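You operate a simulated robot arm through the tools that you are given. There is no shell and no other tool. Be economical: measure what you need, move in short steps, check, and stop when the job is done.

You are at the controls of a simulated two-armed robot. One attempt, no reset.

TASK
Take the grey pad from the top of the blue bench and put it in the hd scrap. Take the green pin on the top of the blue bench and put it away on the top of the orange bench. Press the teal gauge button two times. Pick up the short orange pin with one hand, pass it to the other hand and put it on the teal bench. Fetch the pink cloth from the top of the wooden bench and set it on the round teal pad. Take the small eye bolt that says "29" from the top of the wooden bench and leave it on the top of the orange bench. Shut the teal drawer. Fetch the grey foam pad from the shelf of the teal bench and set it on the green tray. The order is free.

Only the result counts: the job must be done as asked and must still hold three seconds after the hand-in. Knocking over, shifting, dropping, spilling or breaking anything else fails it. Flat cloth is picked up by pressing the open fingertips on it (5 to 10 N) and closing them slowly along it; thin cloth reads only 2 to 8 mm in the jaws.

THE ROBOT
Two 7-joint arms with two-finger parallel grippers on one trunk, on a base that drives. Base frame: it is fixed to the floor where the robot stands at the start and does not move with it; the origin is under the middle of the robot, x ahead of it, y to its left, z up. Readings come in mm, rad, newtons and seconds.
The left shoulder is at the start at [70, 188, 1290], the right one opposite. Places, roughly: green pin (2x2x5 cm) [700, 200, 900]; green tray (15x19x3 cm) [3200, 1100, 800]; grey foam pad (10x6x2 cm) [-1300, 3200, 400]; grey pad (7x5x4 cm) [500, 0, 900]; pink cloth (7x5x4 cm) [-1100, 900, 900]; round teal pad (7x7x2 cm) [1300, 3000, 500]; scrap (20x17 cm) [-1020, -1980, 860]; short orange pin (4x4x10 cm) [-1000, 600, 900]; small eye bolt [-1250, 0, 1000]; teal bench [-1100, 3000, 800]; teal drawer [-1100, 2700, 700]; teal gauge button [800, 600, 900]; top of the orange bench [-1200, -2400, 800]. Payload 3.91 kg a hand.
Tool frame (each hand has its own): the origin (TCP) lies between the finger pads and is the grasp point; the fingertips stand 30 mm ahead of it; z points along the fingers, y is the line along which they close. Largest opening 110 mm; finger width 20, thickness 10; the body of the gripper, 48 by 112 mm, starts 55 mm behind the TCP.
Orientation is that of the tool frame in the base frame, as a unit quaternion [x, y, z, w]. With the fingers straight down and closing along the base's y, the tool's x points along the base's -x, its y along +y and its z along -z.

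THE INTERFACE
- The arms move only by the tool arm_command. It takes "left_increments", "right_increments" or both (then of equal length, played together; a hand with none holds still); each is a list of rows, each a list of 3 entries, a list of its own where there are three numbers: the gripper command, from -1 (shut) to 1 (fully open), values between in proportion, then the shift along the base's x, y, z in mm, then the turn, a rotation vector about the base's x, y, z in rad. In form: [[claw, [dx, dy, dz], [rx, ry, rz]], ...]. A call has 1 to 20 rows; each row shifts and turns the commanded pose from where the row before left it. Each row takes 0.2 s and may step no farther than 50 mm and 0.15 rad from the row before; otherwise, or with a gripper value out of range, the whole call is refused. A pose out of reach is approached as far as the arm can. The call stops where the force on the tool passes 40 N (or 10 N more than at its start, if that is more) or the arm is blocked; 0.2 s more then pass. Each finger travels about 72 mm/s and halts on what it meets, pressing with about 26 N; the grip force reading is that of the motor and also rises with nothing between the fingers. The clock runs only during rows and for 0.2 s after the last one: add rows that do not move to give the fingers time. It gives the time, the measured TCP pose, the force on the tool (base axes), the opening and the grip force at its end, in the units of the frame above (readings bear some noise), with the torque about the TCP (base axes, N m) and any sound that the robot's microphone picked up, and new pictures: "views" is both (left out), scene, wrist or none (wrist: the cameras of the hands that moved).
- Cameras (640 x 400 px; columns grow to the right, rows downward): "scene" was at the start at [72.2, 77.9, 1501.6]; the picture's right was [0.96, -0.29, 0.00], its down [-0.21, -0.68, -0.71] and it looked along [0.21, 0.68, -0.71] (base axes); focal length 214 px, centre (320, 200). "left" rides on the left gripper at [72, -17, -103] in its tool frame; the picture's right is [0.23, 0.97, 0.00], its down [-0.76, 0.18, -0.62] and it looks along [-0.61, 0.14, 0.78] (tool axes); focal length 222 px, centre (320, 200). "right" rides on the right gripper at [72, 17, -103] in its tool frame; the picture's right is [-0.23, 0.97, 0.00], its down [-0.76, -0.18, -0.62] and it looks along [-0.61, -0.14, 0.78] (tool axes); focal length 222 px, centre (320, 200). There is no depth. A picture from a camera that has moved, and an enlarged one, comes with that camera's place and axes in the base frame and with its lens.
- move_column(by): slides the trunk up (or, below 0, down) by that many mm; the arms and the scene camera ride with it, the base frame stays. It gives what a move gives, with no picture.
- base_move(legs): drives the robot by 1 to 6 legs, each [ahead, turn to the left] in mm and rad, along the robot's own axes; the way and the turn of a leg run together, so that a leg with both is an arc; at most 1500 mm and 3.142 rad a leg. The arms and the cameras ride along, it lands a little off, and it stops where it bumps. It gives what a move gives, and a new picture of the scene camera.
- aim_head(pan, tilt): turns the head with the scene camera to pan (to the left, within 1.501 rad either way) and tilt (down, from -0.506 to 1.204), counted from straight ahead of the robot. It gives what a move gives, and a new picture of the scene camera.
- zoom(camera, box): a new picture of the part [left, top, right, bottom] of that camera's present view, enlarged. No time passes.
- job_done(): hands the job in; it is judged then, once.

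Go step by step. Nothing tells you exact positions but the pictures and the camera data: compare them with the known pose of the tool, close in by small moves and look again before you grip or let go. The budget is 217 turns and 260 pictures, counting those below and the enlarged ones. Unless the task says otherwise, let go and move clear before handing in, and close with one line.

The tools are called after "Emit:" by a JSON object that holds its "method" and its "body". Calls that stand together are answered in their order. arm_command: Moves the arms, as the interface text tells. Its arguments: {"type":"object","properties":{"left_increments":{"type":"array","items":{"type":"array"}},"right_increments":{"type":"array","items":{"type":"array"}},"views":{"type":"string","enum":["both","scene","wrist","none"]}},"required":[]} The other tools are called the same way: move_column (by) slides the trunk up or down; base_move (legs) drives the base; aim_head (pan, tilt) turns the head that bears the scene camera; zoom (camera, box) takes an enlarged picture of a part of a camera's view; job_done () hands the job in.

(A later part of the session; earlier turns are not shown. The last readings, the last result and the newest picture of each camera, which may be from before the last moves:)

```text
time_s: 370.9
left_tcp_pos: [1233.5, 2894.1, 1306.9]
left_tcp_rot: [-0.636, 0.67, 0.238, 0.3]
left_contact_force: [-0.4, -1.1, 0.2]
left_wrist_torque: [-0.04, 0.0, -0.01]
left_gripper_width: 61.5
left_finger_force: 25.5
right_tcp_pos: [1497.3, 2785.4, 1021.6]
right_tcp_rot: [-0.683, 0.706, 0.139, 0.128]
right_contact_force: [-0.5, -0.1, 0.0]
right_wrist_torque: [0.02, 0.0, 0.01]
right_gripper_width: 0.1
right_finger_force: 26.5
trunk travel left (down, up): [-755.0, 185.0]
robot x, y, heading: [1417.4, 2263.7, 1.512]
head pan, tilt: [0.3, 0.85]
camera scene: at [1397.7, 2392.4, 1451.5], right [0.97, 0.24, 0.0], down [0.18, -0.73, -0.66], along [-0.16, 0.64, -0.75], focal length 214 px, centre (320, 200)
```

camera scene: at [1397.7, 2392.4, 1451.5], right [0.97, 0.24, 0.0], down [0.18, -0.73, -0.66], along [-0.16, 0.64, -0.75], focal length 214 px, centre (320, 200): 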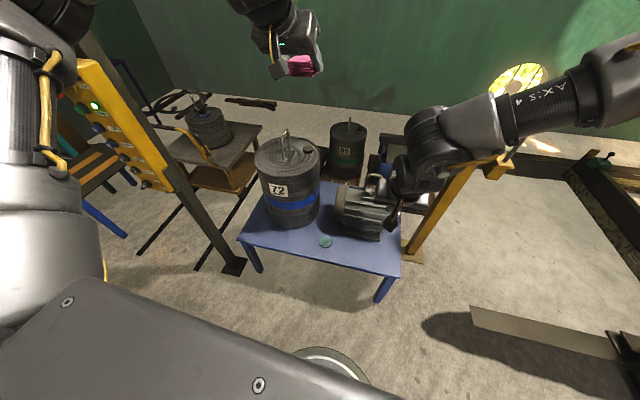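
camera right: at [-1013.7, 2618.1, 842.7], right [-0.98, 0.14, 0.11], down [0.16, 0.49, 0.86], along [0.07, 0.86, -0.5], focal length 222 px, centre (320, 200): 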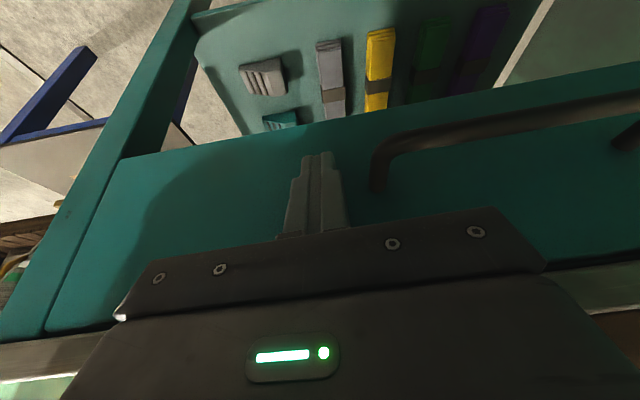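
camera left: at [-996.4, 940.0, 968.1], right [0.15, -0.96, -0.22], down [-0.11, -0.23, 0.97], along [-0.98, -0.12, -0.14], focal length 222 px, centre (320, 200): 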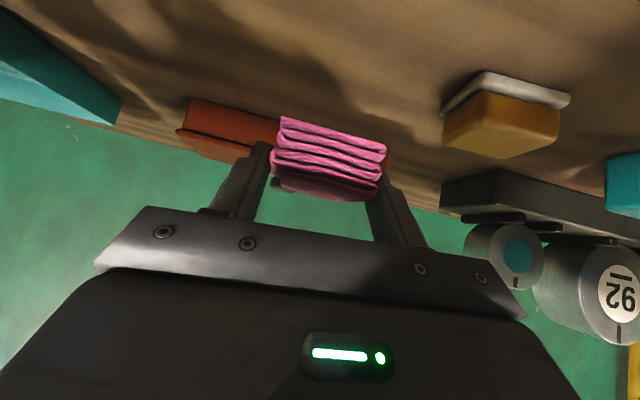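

The pad is at about [1282,2972], on a table top around z≈430. I shift the robot so the pad is on the left hand's side and lift the right hand clear.

Emit:
{"method": "arm_command", "body": {"right_increments": [[-1, [12, -8, 25], [0, 0, 0]], [-1, [12, -8, 25], [0, 0, 0]], [-1, [12, -8, 25], [0, 0, 0]], [-1, [12, -8, 25], [0, 0, 0]], [-1, [12, -8, 25], [0, 0, 0]], [-1, [12, -8, 25], [0, 0, 0]], [-1, [12, -8, 25], [0, 0, 0]], [-1, [12, -8, 20], [0, 0, 0]]], "views": "none"}}

Emit:
{"method": "base_move", "body": {"legs": [[0, -0.78], [115, 0], [0, 0.839]]}}

Emit:
{"method": "move_column", "body": {"by": -350}}

```text
time_s: 372.7
left_tcp_pos: [1234.5, 2893.1, 1307.5]
left_tcp_rot: [-0.635, 0.671, 0.239, 0.299]
left_contact_force: [-0.4, 0.3, -0.4]
left_wrist_torque: [0.03, -0.01, 0.01]
left_gripper_width: 61.4
left_finger_force: 25.8
right_tcp_pos: [1594.7, 2719.5, 1218.4]
right_tcp_rot: [-0.684, 0.704, 0.139, 0.129]
right_contact_force: [-0.8, -0.4, 0.3]
right_wrist_torque: [0.0, -0.01, 0.01]
right_gripper_width: 0.1
right_finger_force: 26.0
trunk travel left (down, up): [-755.0, 185.0]
robot x, y, heading: [1415.5, 2267.8, 1.506]
head pan, tilt: [0.3, 0.85]
```

```text
time_s: 378.2
left_tcp_pos: [1284.7, 2959.5, 1306.7]
left_tcp_rot: [0.654, -0.652, -0.247, -0.293]
left_contact_force: [-0.3, 0.7, -0.4]
left_wrist_torque: [-0.04, 0.0, 0.01]
left_gripper_width: 61.2
left_finger_force: 26.4
right_tcp_pos: [1654.1, 2806.0, 1218.9]
right_tcp_rot: [0.703, -0.685, -0.144, -0.123]
right_contact_force: [0.4, -0.6, 0.1]
right_wrist_torque: [0.04, 0.03, 0.04]
right_gripper_width: 0.0
right_finger_force: 25.8
trunk travel left (down, up): [-755.0, 185.0]
robot x, y, heading: [1502.9, 2346.8, 1.564]
head pan, tilt: [0.3, 0.85]
camera scene: at [1477.3, 2466.9, 1451.4], right [0.96, 0.29, 0.0], down [0.22, -0.72, -0.66], along [-0.19, 0.63, -0.75], focal length 214 px, centre (320, 200)
```

scene: 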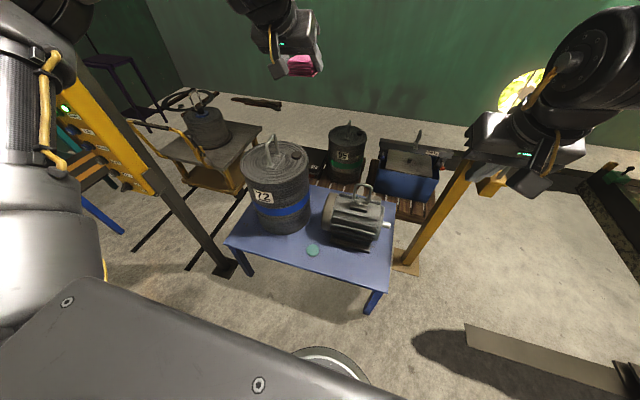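

```text
time_s: 381.6
left_tcp_pos: [1284.2, 2959.1, 956.0]
left_tcp_rot: [0.654, -0.652, -0.247, -0.292]
left_contact_force: [-0.2, 0.3, -0.3]
left_wrist_torque: [0.01, 0.0, 0.04]
left_gripper_width: 61.0
left_finger_force: 26.3
right_tcp_pos: [1653.7, 2805.5, 868.5]
right_tcp_rot: [0.703, -0.685, -0.144, -0.124]
right_contact_force: [-0.4, 0.0, -0.4]
right_wrist_torque: [-0.01, -0.01, 0.0]
right_gripper_width: 0.1
right_finger_force: 26.1
trunk travel left (down, up): [-405.0, 535.0]
robot x, y, heading: [1500.0, 2338.5, 1.571]
head pan, tilt: [0.3, 0.85]
```

Emit:
{"method": "move_column", "body": {"by": -330}}

Emit:
{"method": "zoom", "body": {"camera": "left", "box": [0, 0, 640, 400]}}

```text
time_s: 384.8
left_tcp_pos: [1284.6, 2958.1, 626.4]
left_tcp_rot: [0.654, -0.652, -0.247, -0.293]
left_contact_force: [0.0, 0.2, -1.1]
left_wrist_torque: [-0.03, -0.03, -0.03]
left_gripper_width: 61.2
left_finger_force: 26.0
right_tcp_pos: [1653.2, 2804.4, 539.3]
right_tcp_rot: [0.703, -0.686, -0.142, -0.125]
right_contact_force: [-0.2, -0.3, 0.5]
right_wrist_torque: [0.01, 0.0, 0.0]
right_gripper_width: 0.0
right_finger_force: 26.4
trunk travel left (down, up): [-75.0, 865.0]
robot x, y, heading: [1502.4, 2341.4, 1.569]
head pan, tilt: [0.3, 0.85]
```

```text
1.00 times, centred on (320, 200) of left
camera zoom: at [1296.0, 2832.2, 649.6], right [-0.97, -0.14, -0.22], down [-0.23, 0.1, 0.97], along [-0.11, 0.98, -0.13], focal length 222 px, centre (320, 200)
```

zoom: 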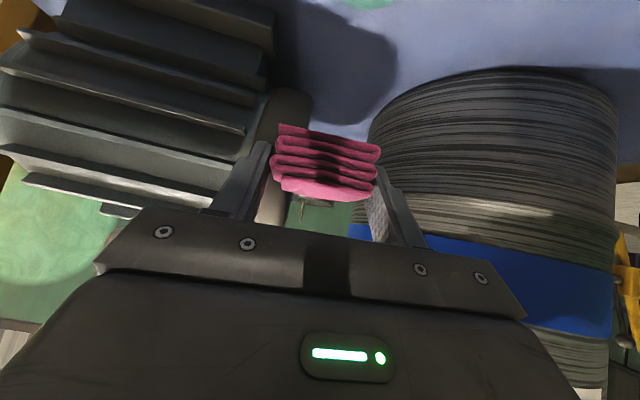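

I lower the hand with the arm first, then the trunk, checking above the pad.

Emit:
{"method": "arm_command", "body": {"left_increments": [[-1, [0, 2, -20], [0, 0, 0]], [-1, [0, 2, -20], [0, 0, 0]], [-1, [0, 2, -20], [0, 0, 0]], [-1, [0, 2, -20], [0, 0, 0]], [-1, [0, 0, 0], [0, 0, 0]]], "views": "none"}}

Emit:
{"method": "move_column", "body": {"by": -40}}

Emit:
{"method": "zoom", "body": {"camera": "left", "box": [160, 0, 480, 200]}}

```text
time_s: 386.0
left_tcp_pos: [1283.8, 2967.7, 546.9]
left_tcp_rot: [0.654, -0.652, -0.248, -0.292]
left_contact_force: [-0.2, -0.3, -0.7]
left_wrist_torque: [0.0, -0.03, 0.02]
left_gripper_width: 61.2
left_finger_force: 26.4
right_tcp_pos: [1654.1, 2806.0, 538.2]
right_tcp_rot: [0.703, -0.686, -0.143, -0.125]
right_contact_force: [-1.1, 0.0, -0.3]
right_wrist_torque: [0.04, 0.01, -0.02]
right_gripper_width: 0.0
right_finger_force: 26.1
trunk travel left (down, up): [-75.0, 865.0]
robot x, y, heading: [1502.6, 2345.0, 1.574]
head pan, tilt: [0.3, 0.85]
```

```text
time_s: 386.9
left_tcp_pos: [1283.9, 2968.7, 507.7]
left_tcp_rot: [0.655, -0.652, -0.247, -0.292]
left_contact_force: [0.1, 0.1, -0.9]
left_wrist_torque: [0.0, 0.0, 0.0]
left_gripper_width: 61.4
left_finger_force: 25.8
right_tcp_pos: [1654.4, 2805.5, 500.2]
right_tcp_rot: [0.703, -0.685, -0.143, -0.124]
right_contact_force: [-0.1, 0.5, -0.6]
right_wrist_torque: [-0.02, -0.03, -0.03]
right_gripper_width: 0.0
right_finger_force: 25.9
trunk travel left (down, up): [-35.0, 905.0]
robot x, y, heading: [1504.0, 2342.4, 1.57]
head pan, tilt: [0.3, 0.85]
```

```text
2.00 times, centred on (320, 100) of left
camera zoom: at [1294.8, 2842.2, 530.9], right [-0.97, -0.14, -0.22], down [-0.23, 0.1, 0.97], along [-0.11, 0.98, -0.13], focal length 444 px, centre (320, 400)
```

zoom: 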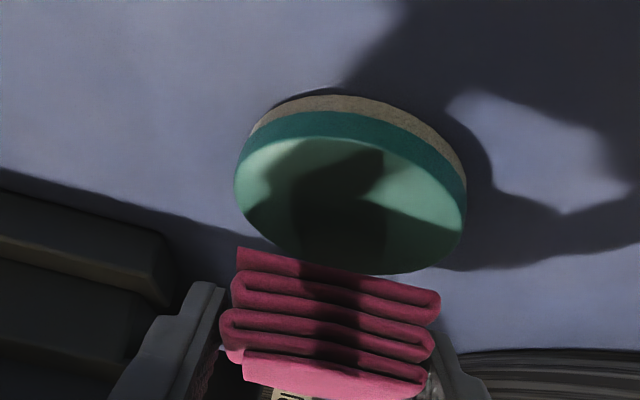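

The round pad's centre is at about [1285,2967], top z≈454. I align and lower the cloth onto it.

Emit:
{"method": "arm_command", "body": {"left_increments": [[-1, [0, -4, -7], [0, 0, 0]], [-1, [0, -3, -6], [0, 0, 0]], [-1, [0, 0, -4], [0, 0, 0]], [-1, [0, 0, 0], [0, 0, 0]]], "views": "none"}}

```text
time_s: 387.9
left_tcp_pos: [1282.6, 2961.6, 494.4]
left_tcp_rot: [0.654, -0.651, -0.249, -0.295]
left_contact_force: [-0.5, 2.6, 20.5]
left_wrist_torque: [0.13, 0.56, -0.07]
left_gripper_width: 61.1
left_finger_force: 26.1
right_tcp_pos: [1654.4, 2804.1, 499.5]
right_tcp_rot: [0.703, -0.685, -0.144, -0.124]
right_contact_force: [-0.2, -0.8, -0.5]
right_wrist_torque: [0.03, 0.0, -0.01]
right_gripper_width: 0.0
right_finger_force: 26.0
trunk travel left (down, up): [-35.0, 905.0]
robot x, y, heading: [1502.1, 2339.9, 1.568]
head pan, tilt: [0.3, 0.85]
```

Contact (20 N). I ease off slightly and open slowly.

Emit:
{"method": "arm_command", "body": {"left_increments": [[-1, [0, 0, 2], [0, 0, 0]], [0.14, [0, 0, 0], [0, 0, 0]], [0.2, [0, 0, 0], [0, 0, 0]], [0.26, [0, 0, 0], [0, 0, 0]], [0.32, [0, 0, 0], [0, 0, 0]], [0.32, [0, 0, 0], [0, 0, 0]]], "views": "wrist"}}

```text
time_s: 389.3
left_tcp_pos: [1281.9, 2961.5, 492.4]
left_tcp_rot: [0.654, -0.652, -0.247, -0.293]
left_contact_force: [-0.5, 0.3, 0.3]
left_wrist_torque: [-0.04, -0.01, 0.0]
left_gripper_width: 72.6
left_finger_force: 0.0
right_tcp_pos: [1653.9, 2804.8, 499.4]
right_tcp_rot: [0.703, -0.686, -0.143, -0.125]
right_contact_force: [-1.3, -0.6, -0.8]
right_wrist_torque: [-0.01, -0.02, -0.05]
right_gripper_width: 0.0
right_finger_force: 26.1
trunk travel left (down, up): [-35.0, 905.0]
robot x, y, heading: [1504.6, 2341.9, 1.565]
head pan, tilt: [0.3, 0.85]
camera left: at [1294.3, 2835.3, 515.9], right [-0.97, -0.14, -0.22], down [-0.23, 0.1, 0.97], along [-0.11, 0.98, -0.13], focal length 222 px, centre (320, 200)
```

left: 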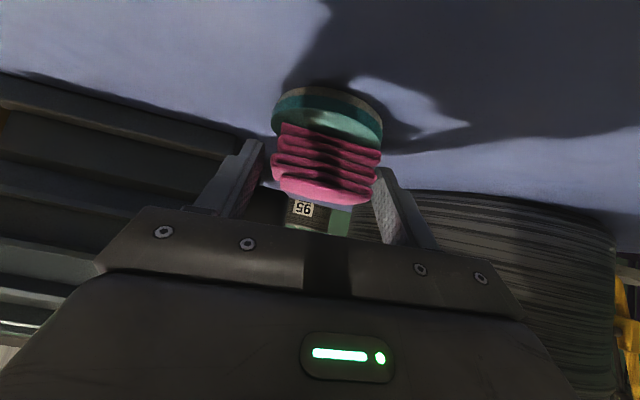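

The cloth rests on the round pad. I retreat along the tool axis and raise the trunk.

Emit:
{"method": "arm_command", "body": {"left_increments": [[0.32, [0, -4, 4], [0, 0, 0]], [0.32, [0, -8, 8], [0, 0, 0]], [0.32, [0, -12, 14], [0, 0, 0]], [0.32, [0, -12, 20], [0, 0, 0]], [0.32, [0, -10, 30], [0, 0, 0]], [0.32, [0, 0, 30], [0, 0, 0]]], "views": "wrist"}}

Emit:
{"method": "move_column", "body": {"by": 500}}

```text
time_s: 390.7
left_tcp_pos: [1284.1, 2916.3, 600.3]
left_tcp_rot: [0.654, -0.652, -0.247, -0.293]
left_contact_force: [0.5, -0.5, 0.3]
left_wrist_torque: [0.03, 0.04, 0.04]
left_gripper_width: 72.7
left_finger_force: 0.1
right_tcp_pos: [1653.5, 2804.6, 498.6]
right_tcp_rot: [0.703, -0.685, -0.143, -0.124]
right_contact_force: [-0.4, 0.0, -0.5]
right_wrist_torque: [-0.02, 0.01, -0.02]
right_gripper_width: 0.0
right_finger_force: 25.8
trunk travel left (down, up): [-35.0, 905.0]
robot x, y, heading: [1501.0, 2342.9, 1.569]
head pan, tilt: [0.3, 0.85]
camera left: at [1295.0, 2790.2, 621.9], right [-0.97, -0.14, -0.22], down [-0.24, 0.1, 0.97], along [-0.11, 0.98, -0.13], focal length 222 px, centre (320, 200)
```

left: 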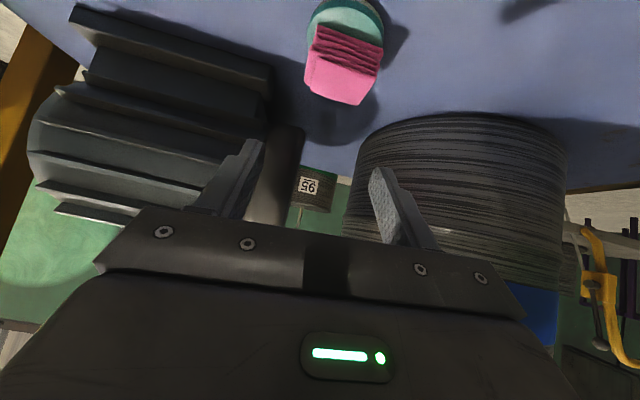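

```text
refused: 500 is not a number from -400 to 400
```

Emit:
{"method": "zoom", "body": {"camera": "left", "box": [280, 0, 420, 120]}}

```text
3.33 times, centred on (350, 60) of left
camera zoom: at [1295.0, 2790.2, 621.9], right [-0.97, -0.14, -0.22], down [-0.24, 0.1, 0.97], along [-0.11, 0.98, -0.13], focal length 740 px, centre (220, 667)
```

zoom: 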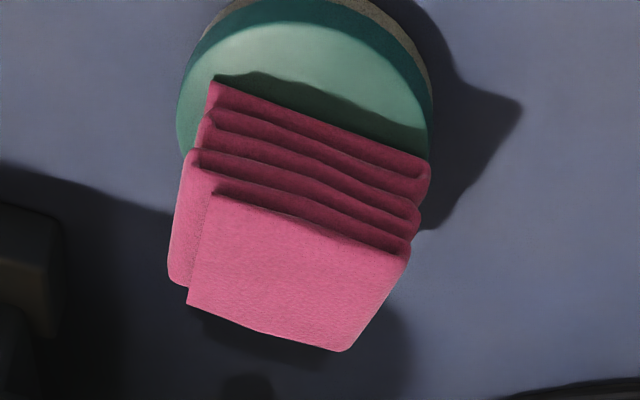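

The cloth sits on the pad. Next the foam pad: I raise the trunk and return to the teal bench.

Emit:
{"method": "move_column", "body": {"by": 400}}

Emit:
{"method": "move_column", "body": {"by": 200}}

Emit:
{"method": "base_move", "body": {"legs": [[-150, 0], [0, 1.571], [1400, 0], [1200, 0], [0, -1.571], [-100, 0]]}}

```text
time_s: 394.5
left_tcp_pos: [1284.4, 2915.6, 999.5]
left_tcp_rot: [0.654, -0.652, -0.247, -0.292]
left_contact_force: [0.4, -0.2, 0.3]
left_wrist_torque: [-0.05, -0.01, 0.03]
left_gripper_width: 72.7
left_finger_force: 0.1
right_tcp_pos: [1653.7, 2806.2, 898.6]
right_tcp_rot: [0.703, -0.685, -0.142, -0.124]
right_contact_force: [-0.7, 0.2, -0.2]
right_wrist_torque: [-0.02, -0.06, 0.02]
right_gripper_width: 0.1
right_finger_force: 25.6
trunk travel left (down, up): [-435.0, 505.0]
robot x, y, heading: [1500.0, 2344.2, 1.571]
head pan, tilt: [0.3, 0.85]
```

```text
time_s: 396.7
left_tcp_pos: [1283.7, 2916.5, 1197.6]
left_tcp_rot: [0.654, -0.652, -0.247, -0.293]
left_contact_force: [0.1, 0.2, 0.0]
left_wrist_torque: [0.01, -0.03, -0.04]
left_gripper_width: 72.6
left_finger_force: 0.1
right_tcp_pos: [1654.6, 2806.2, 1098.1]
right_tcp_rot: [0.703, -0.686, -0.143, -0.124]
right_contact_force: [-0.3, -0.5, 0.1]
right_wrist_torque: [-0.02, 0.01, 0.02]
right_gripper_width: 0.1
right_finger_force: 25.9
trunk travel left (down, up): [-635.0, 305.0]
robot x, y, heading: [1501.0, 2342.6, 1.569]
head pan, tilt: [0.3, 0.85]
```

```text
time_s: 418.6
left_tcp_pos: [-1326.9, 2608.9, 1199.4]
left_tcp_rot: [0.671, -0.635, -0.255, -0.286]
left_contact_force: [-1.2, -0.4, -0.3]
left_wrist_torque: [-0.01, 0.03, 0.0]
left_gripper_width: 72.5
left_finger_force: 0.2
right_tcp_pos: [-950.3, 2518.1, 1098.0]
right_tcp_rot: [0.721, -0.667, -0.146, -0.12]
right_contact_force: [0.3, 0.5, -0.1]
right_wrist_torque: [0.02, 0.01, -0.03]
right_gripper_width: 0.1
right_finger_force: 25.9
trunk travel left (down, up): [-635.0, 305.0]
robot x, y, heading: [-1079.4, 2047.1, 1.62]
head pan, tilt: [0.3, 0.85]
camera scene: at [-1111.0, 2170.5, 1331.4], right [0.94, 0.34, 0.0], down [0.26, -0.71, -0.66], along [-0.23, 0.62, -0.75], focal length 214 px, centre (320, 200)
```

scene: 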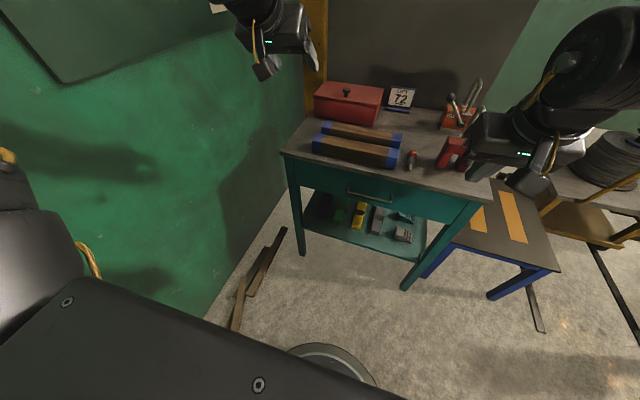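

Drawer closed and pin in place. Before lowering to the shelf I tuck the right hand back and out.

Emit:
{"method": "arm_command", "body": {"right_increments": [[-1, [16, -19, 9], [0, 0, 0]], [-1, [16, -19, 9], [0, 0, 0]], [-1, [16, -19, 9], [-0.08, 0, 0]], [-1, [16, -19, 9], [-0.08, 0, 0]], [-1, [16, -19, 9], [-0.08, 0, 0]], [-1, [16, -19, 9], [-0.08, 0, -0.05]], [-1, [16, -19, 9], [-0.08, 0, -0.05]], [-1, [16, -19, 9], [0, 0, -0.05]], [-1, [16, -19, 9], [0, 0, -0.05]], [-1, [16, -19, 9], [0, 0, 0]]], "views": "none"}}

Emit:
{"method": "base_move", "body": {"legs": [[-60, 0], [0, -0.05]]}}

Emit:
{"method": "move_column", "body": {"by": -400}}

```text
time_s: 420.8
left_tcp_pos: [-1325.7, 2607.9, 1199.0]
left_tcp_rot: [0.67, -0.635, -0.255, -0.287]
left_contact_force: [-0.2, 0.2, 0.1]
left_wrist_torque: [0.02, 0.0, 0.02]
left_gripper_width: 72.4
left_finger_force: 0.0
right_tcp_pos: [-793.2, 2320.7, 1184.1]
right_tcp_rot: [-0.658, 0.752, 0.011, -0.021]
right_contact_force: [0.6, 0.2, 1.4]
right_wrist_torque: [0.01, 0.04, -0.03]
right_gripper_width: 0.2
right_finger_force: 25.6
right hand out of reach, approached as far as the arm can: row 5
trunk travel left (down, up): [-635.0, 305.0]
robot x, y, heading: [-1084.4, 2047.0, 1.616]
head pan, tilt: [0.3, 0.85]
```

```text
time_s: 422.1
left_tcp_pos: [-1298.6, 2563.8, 1197.4]
left_tcp_rot: [0.656, -0.651, -0.246, -0.292]
left_contact_force: [0.4, 0.5, 0.7]
left_wrist_torque: [-0.01, 0.03, -0.06]
left_gripper_width: 72.4
left_finger_force: 0.1
right_tcp_pos: [-781.0, 2252.2, 1183.9]
right_tcp_rot: [-0.64, 0.768, 0.009, -0.021]
right_contact_force: [-0.7, 0.8, 0.7]
right_wrist_torque: [-0.01, -0.02, 0.02]
right_gripper_width: 0.0
right_finger_force: 25.8
trunk travel left (down, up): [-635.0, 305.0]
robot x, y, heading: [-1076.1, 1986.1, 1.574]
head pan, tilt: [0.3, 0.85]
camera scene: at [-1104.0, 2115.2, 1331.0], right [0.96, 0.3, 0.0], down [0.22, -0.72, -0.66], along [-0.19, 0.63, -0.75], focal length 214 px, centre (320, 200)
```

scene: 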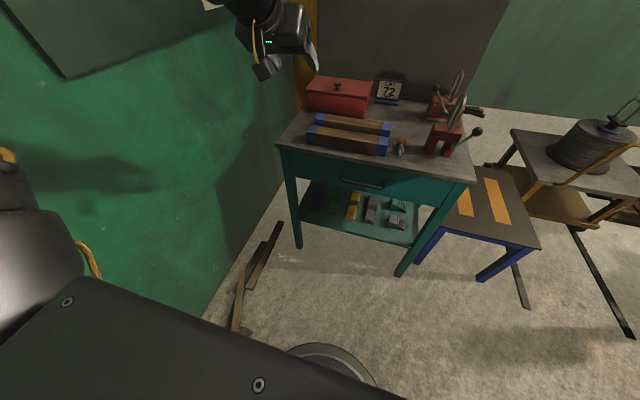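

```text
time_s: 426.0
left_tcp_pos: [-1297.1, 2560.7, 797.6]
left_tcp_rot: [0.656, -0.651, -0.247, -0.292]
left_contact_force: [-0.2, 0.2, 0.7]
left_wrist_torque: [0.03, 0.02, -0.03]
left_gripper_width: 72.7
left_finger_force: 0.1
right_tcp_pos: [-777.9, 2249.3, 784.9]
right_tcp_rot: [-0.64, 0.768, 0.011, -0.02]
right_contact_force: [0.9, 0.5, -0.2]
right_wrist_torque: [0.01, 0.05, 0.02]
right_gripper_width: 0.0
right_finger_force: 26.0
trunk travel left (down, up): [-235.0, 705.0]
robot x, y, heading: [-1077.0, 1988.8, 1.572]
head pan, tilt: [0.3, 0.85]
```

Emit:
{"method": "move_column", "body": {"by": -200}}

Emit:
{"method": "arm_command", "body": {"left_increments": [[0.6, [0, 5, -20], [0, 0, 0]], [0.6, [0, 5, -20], [0, 0, 0]], [0.6, [0, 5, -20], [0, 0, 0]], [0.6, [0, 5, -20], [0, 0, 0]], [0.6, [0, 5, -20], [0, 0, 0]], [0.6, [0, 5, -20], [0, 0, 0]]], "views": "wrist"}}

Emit:
{"method": "aim_head", "body": {"pan": 0.3, "tilt": 0.2}}

```text
time_s: 428.1
left_tcp_pos: [-1296.8, 2561.0, 598.4]
left_tcp_rot: [0.655, -0.651, -0.247, -0.293]
left_contact_force: [0.1, 0.3, -0.4]
left_wrist_torque: [-0.02, 0.03, -0.02]
left_gripper_width: 72.9
left_finger_force: 0.0
right_tcp_pos: [-777.6, 2249.9, 585.0]
right_tcp_rot: [-0.64, 0.768, 0.011, -0.021]
right_contact_force: [-0.1, 0.4, 0.2]
right_wrist_torque: [-0.01, -0.03, -0.01]
right_gripper_width: 0.0
right_finger_force: 26.1
trunk travel left (down, up): [-35.0, 905.0]
robot x, y, heading: [-1080.5, 1984.7, 1.57]
head pan, tilt: [0.3, 0.85]
```

```text
time_s: 429.6
left_tcp_pos: [-1295.4, 2595.1, 478.8]
left_tcp_rot: [0.656, -0.651, -0.247, -0.292]
left_contact_force: [1.6, 0.4, 0.7]
left_wrist_torque: [-0.01, 0.02, -0.03]
left_gripper_width: 87.7
left_finger_force: 0.1
right_tcp_pos: [-778.7, 2250.0, 584.3]
right_tcp_rot: [-0.64, 0.768, 0.011, -0.021]
right_contact_force: [-1.0, 0.7, 0.0]
right_wrist_torque: [0.0, 0.02, 0.02]
right_gripper_width: 0.2
right_finger_force: 26.2
trunk travel left (down, up): [-35.0, 905.0]
robot x, y, heading: [-1072.6, 1988.0, 1.577]
head pan, tilt: [0.3, 0.85]
camera left: at [-1284.1, 2468.3, 502.1], right [-0.96, -0.14, -0.22], down [-0.24, 0.1, 0.97], along [-0.12, 0.98, -0.13], focal length 222 px, centre (320, 200)
```

left: 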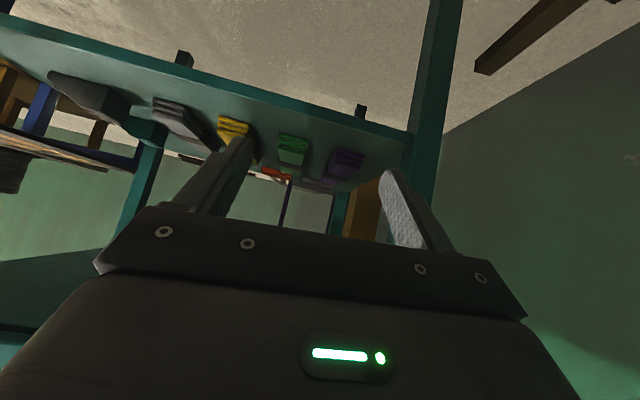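

```text
time_s: 430.6
left_tcp_pos: [-1294.8, 2593.7, 478.9]
left_tcp_rot: [0.656, -0.65, -0.247, -0.292]
left_contact_force: [0.5, 0.4, 0.9]
left_wrist_torque: [-0.01, -0.01, -0.03]
left_gripper_width: 88.0
left_finger_force: 0.0
right_tcp_pos: [-778.8, 2249.3, 585.7]
right_tcp_rot: [-0.64, 0.768, 0.011, -0.022]
right_contact_force: [0.7, 0.1, 0.2]
right_wrist_torque: [0.01, 0.01, 0.0]
right_gripper_width: 0.0
right_finger_force: 26.2
trunk travel left (down, up): [-35.0, 905.0]
robot x, y, heading: [-1076.8, 1985.5, 1.571]
head pan, tilt: [0.3, 0.201]
camera scene: at [-1106.5, 2126.3, 789.0], right [0.96, 0.3, 0.0], down [0.06, -0.19, -0.98], along [-0.29, 0.94, -0.2], focal length 214 px, centre (320, 200)
```

scene: 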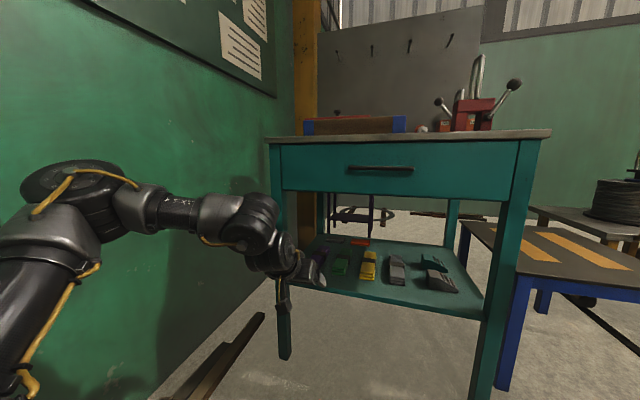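

Emit:
{"method": "zoom", "body": {"camera": "scene", "box": [290, 210, 490, 320]}}

Emit:
{"method": "zoom", "body": {"camera": "left", "box": [40, 60, 440, 260]}}

```text
3.20 times, centred on (390, 265) of scene
camera zoom: at [-1106.5, 2126.3, 789.0], right [0.96, 0.3, 0.0], down [0.06, -0.19, -0.98], along [-0.29, 0.94, -0.2], focal length 686 px, centre (96, -8)
```

zoom: 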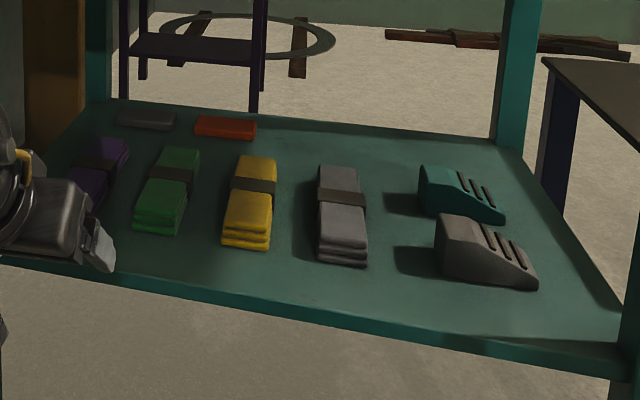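

```text
1.60 times, centred on (240, 160) of left
camera zoom: at [-1284.1, 2468.2, 502.6], right [-0.96, -0.14, -0.22], down [-0.24, 0.1, 0.97], along [-0.12, 0.98, -0.13], focal length 355 px, centre (448, 264)
```

zoom: 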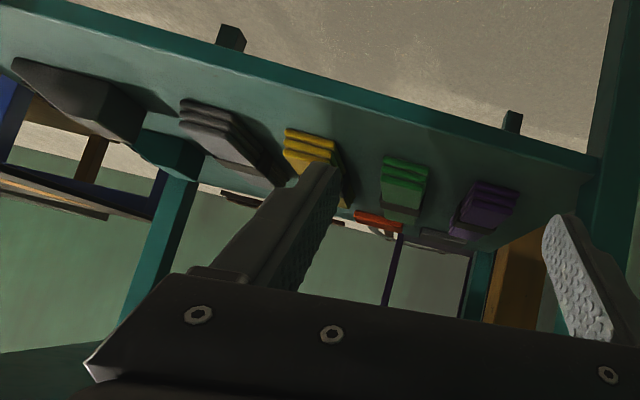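

Emit:
{"method": "zoom", "body": {"camera": "scene", "box": [316, 236, 380, 260]}}

```text
10.00 times, centred on (348, 248) of scene
camera zoom: at [-1106.5, 2126.3, 789.0], right [0.96, 0.3, 0.0], down [0.06, -0.19, -0.98], along [-0.29, 0.94, -0.2], focal length 2145 px, centre (40, -280)
```

zoom: 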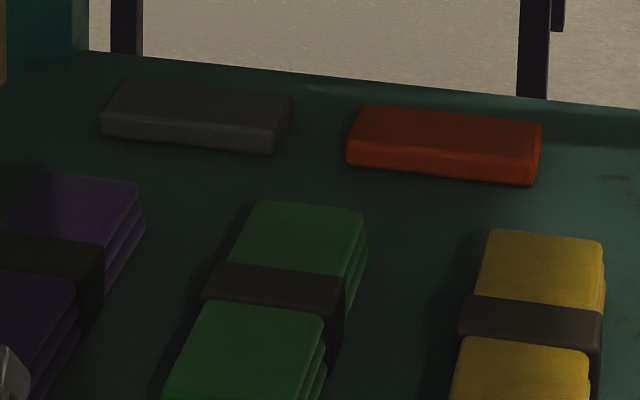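

The grey foam pad is about 89×47 mm, centred near [-1340,3160] on the shelf (z≈357). I move the right hand further out of the way and reduce the left tool's tilt a bit.

Emit:
{"method": "arm_command", "body": {"right_increments": [[-1, [20, -10, 15], [0, 0, -0.05]], [-1, [20, -10, 15], [0, 0, -0.05]], [-1, [20, -10, 15], [0, 0, -0.05]], [-1, [20, -10, 15], [0, 0, -0.05]], [-1, [20, -10, 15], [0, 0, 0]], [-1, [20, -10, 15], [0, 0, 0]]], "left_increments": [[1, [0, 0, 0], [-0.06, 0, 0]], [1, [0, 0, 0], [-0.06, 0, 0]], [1, [0, 0, 0], [-0.06, 0, 0]], [1, [0, 0, 0], [0, 0, 0]], [1, [0, 0, 0], [0, 0, 0]], [1, [0, 0, 0], [0, 0, 0]]], "views": "none"}}

```text
time_s: 432.0
left_tcp_pos: [-1294.8, 2592.4, 479.2]
left_tcp_rot: [0.679, -0.671, -0.187, -0.232]
left_contact_force: [0.5, -0.7, -0.1]
left_wrist_torque: [-0.02, 0.0, 0.01]
left_gripper_width: 110.0
left_finger_force: 0.0
right_tcp_pos: [-763.2, 2257.4, 584.3]
right_tcp_rot: [-0.56, 0.828, 0.014, -0.02]
right_contact_force: [0.4, 0.3, 0.2]
right_wrist_torque: [0.03, -0.02, 0.02]
right_gripper_width: 0.0
right_finger_force: 26.0
right hand out of reach, approached as far as the arm can: row 1, 2, 3, 4, 5, 6
trunk travel left (down, up): [-35.0, 905.0]
robot x, y, heading: [-1076.1, 1985.3, 1.57]
head pan, tilt: [0.3, 0.201]
```

I extend the left arm to its working reach while still in front of the bench.

Emit:
{"method": "arm_command", "body": {"left_increments": [[1, [-12, 13, -6], [0, 0, 0]], [1, [-12, 13, -6], [0, 0, 0]], [1, [-12, 13, -6], [0, 0, 0]], [1, [-12, 13, -6], [0, 0, 0]], [1, [-12, 13, -6], [0, 0, 0]], [1, [-12, 13, -6], [0, 0, 0]], [1, [0, 0, 0], [0, 0, 0]]], "views": "scene"}}

```text
time_s: 433.6
left_tcp_pos: [-1369.4, 2671.5, 441.6]
left_tcp_rot: [0.68, -0.67, -0.188, -0.232]
left_contact_force: [0.3, -0.2, -0.3]
left_wrist_torque: [0.03, -0.01, 0.01]
left_gripper_width: 110.2
left_finger_force: 0.2
right_tcp_pos: [-763.6, 2257.4, 584.1]
right_tcp_rot: [-0.56, 0.828, 0.012, -0.02]
right_contact_force: [-0.5, -0.5, 0.3]
right_wrist_torque: [-0.02, 0.0, -0.03]
right_gripper_width: 0.1
right_finger_force: 25.9
trunk travel left (down, up): [-35.0, 905.0]
robot x, y, heading: [-1076.6, 1986.8, 1.575]
head pan, tilt: [0.3, 0.201]
camera scene: at [-1106.6, 2126.3, 789.1], right [0.96, 0.3, 0.0], down [0.06, -0.19, -0.98], along [-0.29, 0.94, -0.2], focal length 214 px, centre (320, 200)
```

scene: 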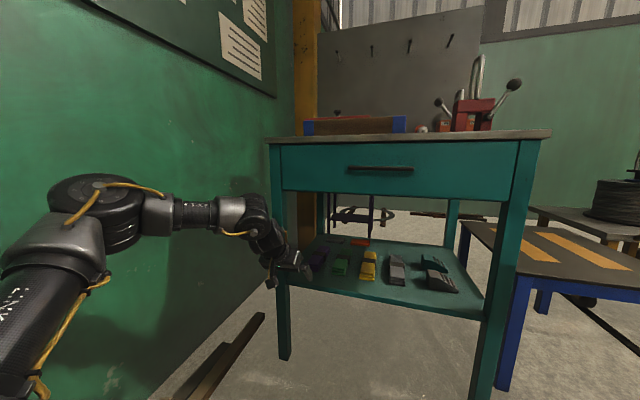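

The elbow is too high to pass under the drawer. I lower the trunk fully and test how far the arm can straighten.

Emit:
{"method": "move_column", "body": {"by": -34}}

Emit:
{"method": "arm_command", "body": {"left_increments": [[1, [0, 20, 5], [0, 0, 0]], [1, [0, 20, 5], [0, 0, 0]], [1, [0, 20, 5], [0, 0, 0]], [1, [0, 20, 5], [0, 0, 0]], [1, [0, 20, 5], [0, 0, 0]], [1, [0, 0, 0], [0, 0, 0]]], "views": "none"}}

```text
time_s: 434.4
left_tcp_pos: [-1368.2, 2670.7, 408.2]
left_tcp_rot: [0.679, -0.67, -0.187, -0.233]
left_contact_force: [0.0, -0.3, -0.1]
left_wrist_torque: [0.04, -0.03, 0.02]
left_gripper_width: 110.0
left_finger_force: 0.1
right_tcp_pos: [-762.7, 2257.0, 549.5]
right_tcp_rot: [-0.561, 0.828, 0.013, -0.019]
right_contact_force: [0.8, 0.4, 0.3]
right_wrist_torque: [-0.04, 0.0, 0.0]
right_gripper_width: 0.0
right_finger_force: 25.9
trunk travel left (down, up): [-1.0, 939.0]
robot x, y, heading: [-1074.8, 1987.0, 1.571]
head pan, tilt: [0.3, 0.201]
```

```text
time_s: 435.8
left_tcp_pos: [-1367.4, 2702.3, 415.1]
left_tcp_rot: [0.679, -0.671, -0.187, -0.231]
left_contact_force: [0.8, 0.1, 0.3]
left_wrist_torque: [0.03, -0.04, 0.02]
left_gripper_width: 110.1
left_finger_force: 0.0
left hand out of reach, approached as far as the arm can: row 2, 3, 4, 5
right_tcp_pos: [-762.6, 2257.0, 550.4]
right_tcp_rot: [-0.56, 0.828, 0.013, -0.02]
right_contact_force: [0.1, -0.8, -0.4]
right_wrist_torque: [0.04, -0.01, 0.01]
right_gripper_width: 0.0
right_finger_force: 26.1
trunk travel left (down, up): [-1.0, 939.0]
robot x, y, heading: [-1077.3, 1987.3, 1.568]
head pan, tilt: [0.3, 0.201]
```

Emit:
{"method": "zoom", "body": {"camera": "scene", "box": [280, 180, 480, 260]}}

```text
3.20 times, centred on (380, 220) of scene
camera zoom: at [-1106.5, 2126.3, 755.1], right [0.96, 0.3, 0.0], down [0.06, -0.19, -0.98], along [-0.29, 0.94, -0.2], focal length 686 px, centre (128, 136)
```

zoom: 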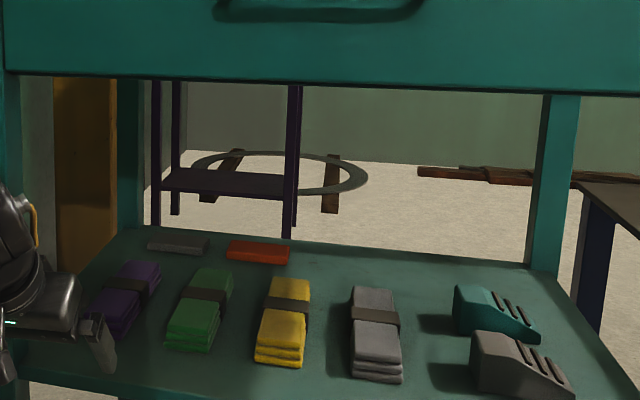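

I test whether a flatter tool lets the arm straighten further.

Emit:
{"method": "arm_command", "body": {"left_increments": [[1, [0, 0, 10], [0.12, 0, 0]], [1, [0, 5, 10], [0.12, 0, 0]], [1, [0, 10, 10], [0.12, 0, 0]], [1, [0, 10, 5], [0.12, 0, 0]], [1, [0, 15, 0], [0.12, 0, 0]], [1, [0, 20, 0], [0, 0, 0]], [1, [0, 20, 0], [0, 0, 0]], [1, [0, 20, 0], [0, 0, 0]], [1, [0, 20, 0], [0, 0, 0]], [1, [0, 20, 0], [0, 0, 0]]], "views": "scene"}}

```text
time_s: 436.8
left_tcp_pos: [-1373.3, 2723.5, 448.8]
left_tcp_rot: [-0.603, 0.608, 0.342, 0.387]
left_contact_force: [-0.8, -12.9, 3.8]
left_wrist_torque: [0.0, 0.23, 0.78]
left_gripper_width: 109.9
left_finger_force: 0.1
right_tcp_pos: [-765.8, 2256.7, 549.9]
right_tcp_rot: [-0.561, 0.827, 0.014, -0.019]
right_contact_force: [0.0, 0.1, 0.9]
right_wrist_torque: [-0.03, -0.01, -0.02]
right_gripper_width: 0.2
right_finger_force: 26.0
trunk travel left (down, up): [-1.0, 939.0]
robot x, y, heading: [-1078.0, 1986.0, 1.572]
head pan, tilt: [0.3, 0.201]
stopped in row 5 (left hand): the force on the tool passed its limit (the readings are from after the stop); the commanded pose is now the measured one
camera scene: at [-1106.7, 2124.9, 755.4], right [0.95, 0.3, 0.0], down [0.06, -0.19, -0.98], along [-0.29, 0.94, -0.2], focal length 214 px, centre (320, 200)
```

scene: 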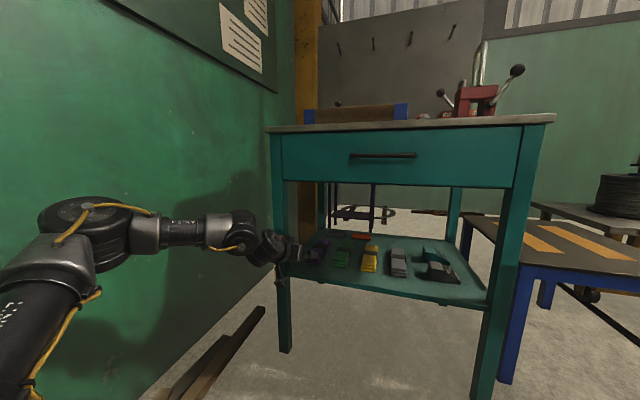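

The open finger touched the bench's left leg; I back off and shift right before extending.

Emit:
{"method": "arm_command", "body": {"left_increments": [[1, [0, -12, 0], [0, 0, 0]], [0.4, [15, -12, 0], [0, 0, 0]], [0.4, [20, 0, 0], [0, 0, 0]], [0.4, [20, 0, 0], [0.1, 0, 0]], [0.4, [5, 10, 0], [0.1, 0, 0]], [0.4, [0, 20, 0], [0.1, 0, 0]], [0.4, [0, 20, 0], [0, 0, 0]], [0.4, [0, 20, 0], [0, 0, 0]], [0.4, [0, 20, 0], [0, 0, 0]], [0.4, [0, 20, 0], [0, 0, 0]], [0.4, [0, 20, 0], [0, 0, 0]], [0.4, [0, 20, 0], [0, 0, 0]], [0.4, [0, 20, 0], [0, 0, 0]], [0.4, [0, 20, 0], [0, 0, 0]]], "views": "scene"}}

```text
time_s: 439.8
left_tcp_pos: [-1369.3, 2811.7, 479.7]
left_tcp_rot: [-0.538, 0.55, 0.428, 0.473]
left_contact_force: [0.1, 0.1, -0.7]
left_wrist_torque: [-0.02, 0.02, -0.01]
left_gripper_width: 76.8
left_finger_force: 0.2
left hand out of reach, approached as far as the arm can: row 8, 9, 10, 11, 12, 13, 14
right_tcp_pos: [-764.6, 2258.6, 550.1]
right_tcp_rot: [-0.561, 0.828, 0.013, -0.02]
right_contact_force: [-0.3, -0.4, 1.2]
right_wrist_torque: [0.02, 0.02, -0.01]
right_gripper_width: 0.1
right_finger_force: 26.2
trunk travel left (down, up): [-1.0, 939.0]
robot x, y, heading: [-1075.4, 1986.8, 1.573]
head pan, tilt: [0.3, 0.201]
camera scene: at [-1106.9, 2126.0, 755.1], right [0.95, 0.3, 0.0], down [0.06, -0.19, -0.98], along [-0.29, 0.94, -0.2], focal length 214 px, centre (320, 200)
```

scene: 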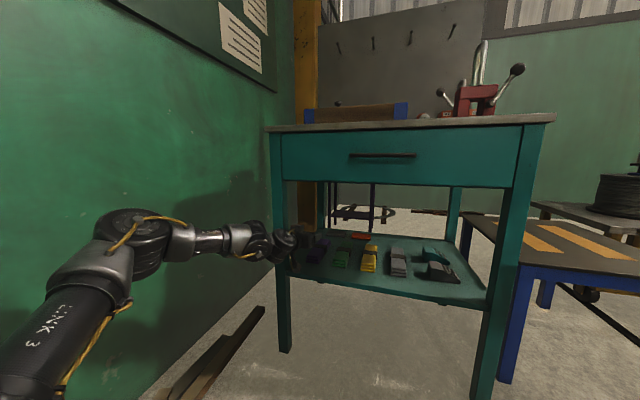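

Reaching from the front needs a flat tool and low elbow. The right arm (whose elbow lies inside the bench width) with the camera rolled to the top may do it; I first bring the left hand back.

Emit:
{"method": "arm_command", "body": {"left_increments": [[0, [0, -25, 4], [-0.09, 0, 0]], [0, [0, -25, 4], [-0.09, 0, 0]], [0, [0, -25, 4], [-0.09, 0, 0]], [0, [0, -25, 4], [-0.09, 0, 0]], [0, [0, -25, 4], [-0.09, 0, 0]], [0, [0, -25, 4], [-0.09, 0, 0]], [0, [0, -25, 4], [-0.09, 0, 0]], [0, [-2, -25, 4], [-0.09, 0, 0]], [0, [-2, -25, 4], [-0.09, 0, 0]], [0, [-2, -25, 4], [-0.09, 0, 0]], [0, [-2, -25, 4], [-0.09, 0, 0]], [0, [-2, -25, 4], [-0.09, 0, 0]], [0, [-2, -25, 4], [-0.09, 0, 0]], [0, [-2, -25, 4], [-0.09, 0, 0]], [0, [-2, -25, 4], [-0.09, 0, 0]], [0, [-2, -25, 4], [0, 0, 0]], [0, [-2, -25, 4], [0, 0, 0]], [0, [-2, -25, 4], [0, 0, 0]]], "right_increments": [[0, [-12, 15, -5], [0, 0, 0.07]], [0, [-12, 15, -5], [0, 0, 0.07]], [0, [-12, 15, -5], [0, 0, 0.07]], [0, [-12, 15, -5], [0, 0, 0.07]], [0, [-12, 15, -5], [0, 0, 0.07]], [0, [-12, 15, -5], [0, 0, 0.07]], [0, [-12, 15, -5], [0, 0, 0.07]], [0, [-12, 15, -5], [0, 0, 0.07]], [0, [-12, 15, 0], [0, 0, 0.07]], [0, [-12, 15, 0], [0, 0, 0.07]], [0, [-12, 15, 0], [0, 0, 0]], [0, [-12, 15, 0], [0, 0, 0]], [0, [-12, 15, 0], [0, 0, 0]], [0, [-10, 15, 0], [0, 0, 0]], [0, [-10, 15, 0], [0, 0, 0]], [0, [0, 15, 0], [0, 0, 0]], [0, [0, 0, 0], [0, 0, 0]], [0, [0, 0, 0], [0, 0, 0]]], "views": "none"}}

```text
time_s: 443.6
left_tcp_pos: [-1391.8, 2362.3, 549.1]
left_tcp_rot: [0.716, -0.697, 0.009, -0.032]
left_contact_force: [0.4, 0.2, 0.2]
left_wrist_torque: [-0.04, 0.0, -0.01]
left_gripper_width: 55.1
left_finger_force: 0.0
right_tcp_pos: [-998.5, 2381.8, 454.8]
right_tcp_rot: [0.811, -0.585, -0.005, 0.023]
right_contact_force: [-0.2, 0.0, 0.9]
right_wrist_torque: [-0.01, 0.03, -0.04]
right_gripper_width: 55.0
right_finger_force: 0.0
right hand out of reach, approached as far as the arm can: row 4, 5, 6, 7, 8, 9, 10, 11, 12, 13, 14, 15
trunk travel left (down, up): [-1.0, 939.0]
robot x, y, heading: [-1077.2, 1987.9, 1.575]
head pan, tilt: [0.3, 0.201]
```

Both fine. Now extend the right arm forward and tilt it up.

Emit:
{"method": "arm_command", "body": {"right_increments": [[0, [-2, 20, 8], [0, 0, 0]], [0, [-2, 20, 8], [0, 0, 0]], [0, [-2, 20, 8], [0, 0, 0]], [0, [-2, 20, 5], [0.1, 0, 0]], [0, [-2, 20, 0], [0.1, 0, 0]], [0, [-2, 20, 0], [0.1, 0, 0]], [0, [-2, 20, 0], [0.1, 0, 0]], [0, [-2, 15, 0], [0.1, 0, 0]], [0, [-2, 15, 0], [0.1, 0, 0]], [0, [-2, 10, 0], [0.1, 0, 0]], [0, [-2, 10, 0], [0.1, 0, 0]], [0, [-2, 10, 0], [0.1, 0, 0]], [0, [-2, 10, 0], [0.1, 0, 0]], [0, [-2, 10, 0], [0.1, 0, 0]], [0, [-2, 10, 0], [0.1, 0, 0]]], "left_increments": [[0, [0, -10, 2], [0, 0, 0]], [0, [0, -10, 2], [0, 0, 0]], [0, [0, -10, 2], [0, 0, 0]], [0, [0, -10, 2], [0, 0, 0]], [0, [0, -10, 2], [0, 0, 0]], [0, [0, -10, 2], [0, 0, 0]], [0, [0, -10, 2], [0, 0, 0]], [0, [0, 0, 0], [0, 0, 0]], [0, [0, 0, 0], [0, 0, 0]], [0, [0, 0, 0], [0, 0, 0]], [0, [0, 0, 0], [0, 0, 0]], [0, [0, 0, 0], [0, 0, 0]], [0, [0, 0, 0], [0, 0, 0]], [0, [0, 0, 0], [0, 0, 0]], [0, [0, 0, 0], [0, 0, 0]]], "views": "none"}}

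```text
time_s: 446.8
left_tcp_pos: [-1391.8, 2291.8, 564.9]
left_tcp_rot: [0.716, -0.697, 0.01, -0.031]
left_contact_force: [0.3, -0.5, 0.6]
left_wrist_torque: [0.0, 0.01, 0.01]
left_gripper_width: 55.1
left_finger_force: 0.1
right_tcp_pos: [-1066.5, 2578.4, 484.4]
right_tcp_rot: [0.68, -0.481, -0.336, -0.44]
right_contact_force: [0.5, -0.5, 0.6]
right_wrist_torque: [0.02, -0.01, 0.0]
right_gripper_width: 55.0
right_finger_force: 0.0
right hand out of reach, approached as far as the arm can: row 2, 3, 4, 5, 6, 7
trunk travel left (down, up): [-1.0, 939.0]
robot x, y, heading: [-1076.6, 1987.8, 1.569]
head pan, tilt: [0.3, 0.201]
```

Good (tilt 1.17). Now I try rolling the right gripper about its axis to bring the camera on top.

Emit:
{"method": "arm_command", "body": {"right_increments": [[0, [0, 0, 0], [-0.004, 0.131, -0.055]], [0, [0, 0, 0], [-0.004, 0.131, -0.055]], [0, [0, 0, 0], [-0.004, 0.131, -0.055]], [0, [0, 0, 0], [-0.004, 0.131, -0.055]], [0, [0, 0, 0], [-0.004, 0.131, -0.055]], [0, [0, 0, 0], [-0.004, 0.131, -0.055]], [0, [0, 0, 0], [-0.004, 0.131, -0.055]], [0, [0, 0, 0], [-0.004, 0.131, -0.055]], [0, [0, 0, 0], [-0.004, 0.131, -0.055]], [0, [0, 0, 0], [-0.004, 0.131, -0.055]], [0, [0, 0, 0], [-0.004, 0.131, -0.055]], [0, [0, 0, 0], [-0.004, 0.131, -0.055]]], "views": "none"}}

```text
time_s: 449.4
left_tcp_pos: [-1391.3, 2292.6, 565.4]
left_tcp_rot: [0.716, -0.697, 0.009, -0.031]
left_contact_force: [0.4, 0.4, 0.2]
left_wrist_torque: [-0.03, 0.0, 0.01]
left_gripper_width: 55.1
left_finger_force: 0.1
right_tcp_pos: [-1068.2, 2578.1, 479.3]
right_tcp_rot: [-0.084, 0.826, 0.556, 0.038]
right_contact_force: [-0.3, -0.3, -0.1]
right_wrist_torque: [0.01, -0.01, 0.02]
right_gripper_width: 55.0
right_finger_force: 0.1
trunk travel left (down, up): [-1.0, 939.0]
robot x, y, heading: [-1077.8, 1988.2, 1.572]
head pan, tilt: [0.3, 0.201]
```

Emit:
{"method": "arm_command", "body": {"right_increments": [[0, [0, 0, 0], [-0.004, 0.128, -0.054]], [0, [0, 0, 0], [-0.004, 0.128, -0.054]], [0, [0, 0, 0], [-0.004, 0.128, -0.054]], [0, [0, 0, 0], [-0.004, 0.128, -0.054]], [0, [0, 0, 0], [-0.004, 0.128, -0.054]], [0, [0, 0, 0], [-0.004, 0.128, -0.054]], [0, [0, 0, 0], [-0.004, 0.128, -0.054]], [0, [0, 0, 0], [-0.004, 0.128, -0.054]], [0, [0, 0, 0], [-0.004, 0.128, -0.054]], [0, [0, 0, 0], [-0.004, 0.128, -0.054]]], "views": "none"}}

```text
time_s: 451.6
left_tcp_pos: [-1392.3, 2291.4, 564.2]
left_tcp_rot: [0.716, -0.697, 0.009, -0.032]
left_contact_force: [0.1, 0.0, 0.9]
left_wrist_torque: [0.01, 0.01, -0.02]
left_gripper_width: 55.1
left_finger_force: 0.0
right_tcp_pos: [-1067.7, 2578.0, 478.8]
right_tcp_rot: [0.467, 0.688, 0.453, -0.322]
right_contact_force: [-0.4, -0.2, 0.0]
right_wrist_torque: [-0.01, 0.02, -0.01]
right_gripper_width: 55.1
right_finger_force: 0.1
trunk travel left (down, up): [-1.0, 939.0]
robot x, y, heading: [-1078.9, 1986.9, 1.576]
head pan, tilt: [0.3, 0.201]
```

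The roll works. I level it and test the relative reach pose needed for the pad, still in front of the bench.

Emit:
{"method": "arm_command", "body": {"right_increments": [[0, [0, 0, 0], [-0.003, 0.102, -0.043]], [0, [0, 0, 0], [-0.003, 0.102, -0.043]], [0, [0, 0, 0], [-0.003, 0.102, -0.043]], [0, [-15, 10, -5], [0.06, 0, 0]], [0, [-20, 10, -5], [0.06, 0, 0]], [0, [-20, 10, -5], [0, 0, 0]], [0, [-20, 10, -5], [0, 0, 0]], [0, [-20, 10, -5], [0, 0, 0]], [0, [-20, 10, -5], [0, 0, 0]], [0, [-20, 10, -5], [0, 0, 0]], [0, [-20, 10, -5], [0, 0, 0]], [0, [-20, 10, -5], [0, 0, 0]], [0, [-20, 10, -5], [0, 0, 0]], [0, [0, 0, 0], [0, 0, 0]]], "views": "scene"}}

```text
time_s: 454.6
left_tcp_pos: [-1392.4, 2292.3, 563.7]
left_tcp_rot: [0.716, -0.697, 0.009, -0.032]
left_contact_force: [0.0, 0.2, 0.8]
left_wrist_torque: [-0.02, -0.01, 0.02]
left_gripper_width: 55.0
left_finger_force: 0.1
right_tcp_pos: [-1262.8, 2676.3, 427.4]
right_tcp_rot: [0.55, 0.578, 0.429, -0.424]
right_contact_force: [0.4, 0.7, -0.1]
right_wrist_torque: [0.03, 0.02, 0.02]
right_gripper_width: 54.9
right_finger_force: 0.1
trunk travel left (down, up): [-1.0, 939.0]
robot x, y, heading: [-1076.4, 1990.7, 1.569]
head pan, tilt: [0.3, 0.201]
camera scene: at [-1107.1, 2126.0, 755.1], right [0.95, 0.3, 0.0], down [0.06, -0.19, -0.98], along [-0.29, 0.94, -0.2], focal length 214 px, centre (320, 200)
```

scene: 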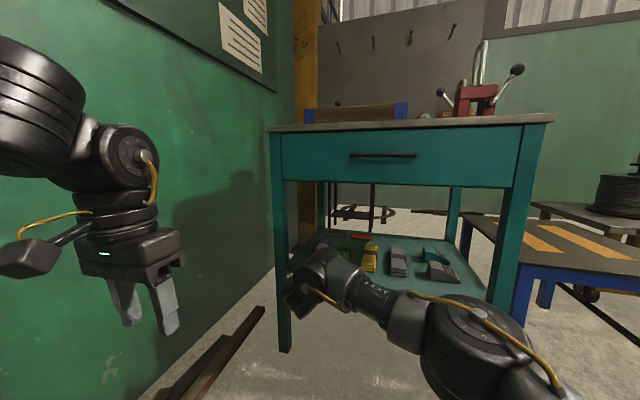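

Excellent: the right elbow is now low, and the pose is in reach. I extend a bit further forward so the robot can stay back, and tuck the left hand more.

Emit:
{"method": "arm_command", "body": {"right_increments": [[0.9, [0, 15, 0], [0, 0, 0]], [0.9, [0, 15, 0], [0, 0, 0]], [0.9, [0, 15, 0], [0, 0, 0]], [0.9, [0, 15, 0], [0, 0, 0]], [0.9, [0, 10, 0], [0, 0, 0]], [0.9, [0, 0, 0], [0, 0, 0]]], "left_increments": [[-1, [0, -10, 0], [0, 0, 0]], [-1, [0, -10, 0], [0, 0, 0]], [-1, [0, -10, 0], [0, 0, 0]], [-1, [0, -10, 0], [0, 0, 0]], [-1, [0, 0, 0], [0, 0, 0]], [-1, [0, 0, 0], [0, 0, 0]]], "views": "none"}}

```text
time_s: 456.0
left_tcp_pos: [-1390.7, 2252.1, 563.8]
left_tcp_rot: [0.716, -0.697, 0.01, -0.032]
left_contact_force: [-0.2, -0.8, -0.3]
left_wrist_torque: [0.01, 0.01, 0.05]
left_gripper_width: 0.1
left_finger_force: 25.9
right_tcp_pos: [-1263.2, 2738.2, 425.0]
right_tcp_rot: [0.551, 0.578, 0.429, -0.423]
right_contact_force: [-0.9, 0.5, -0.2]
right_wrist_torque: [0.0, 0.0, -0.03]
right_gripper_width: 104.5
right_finger_force: 0.0
right hand out of reach, approached as far as the arm can: row 5
trunk travel left (down, up): [-1.0, 939.0]
robot x, y, heading: [-1077.9, 1984.5, 1.572]
head pan, tilt: [0.3, 0.201]
```

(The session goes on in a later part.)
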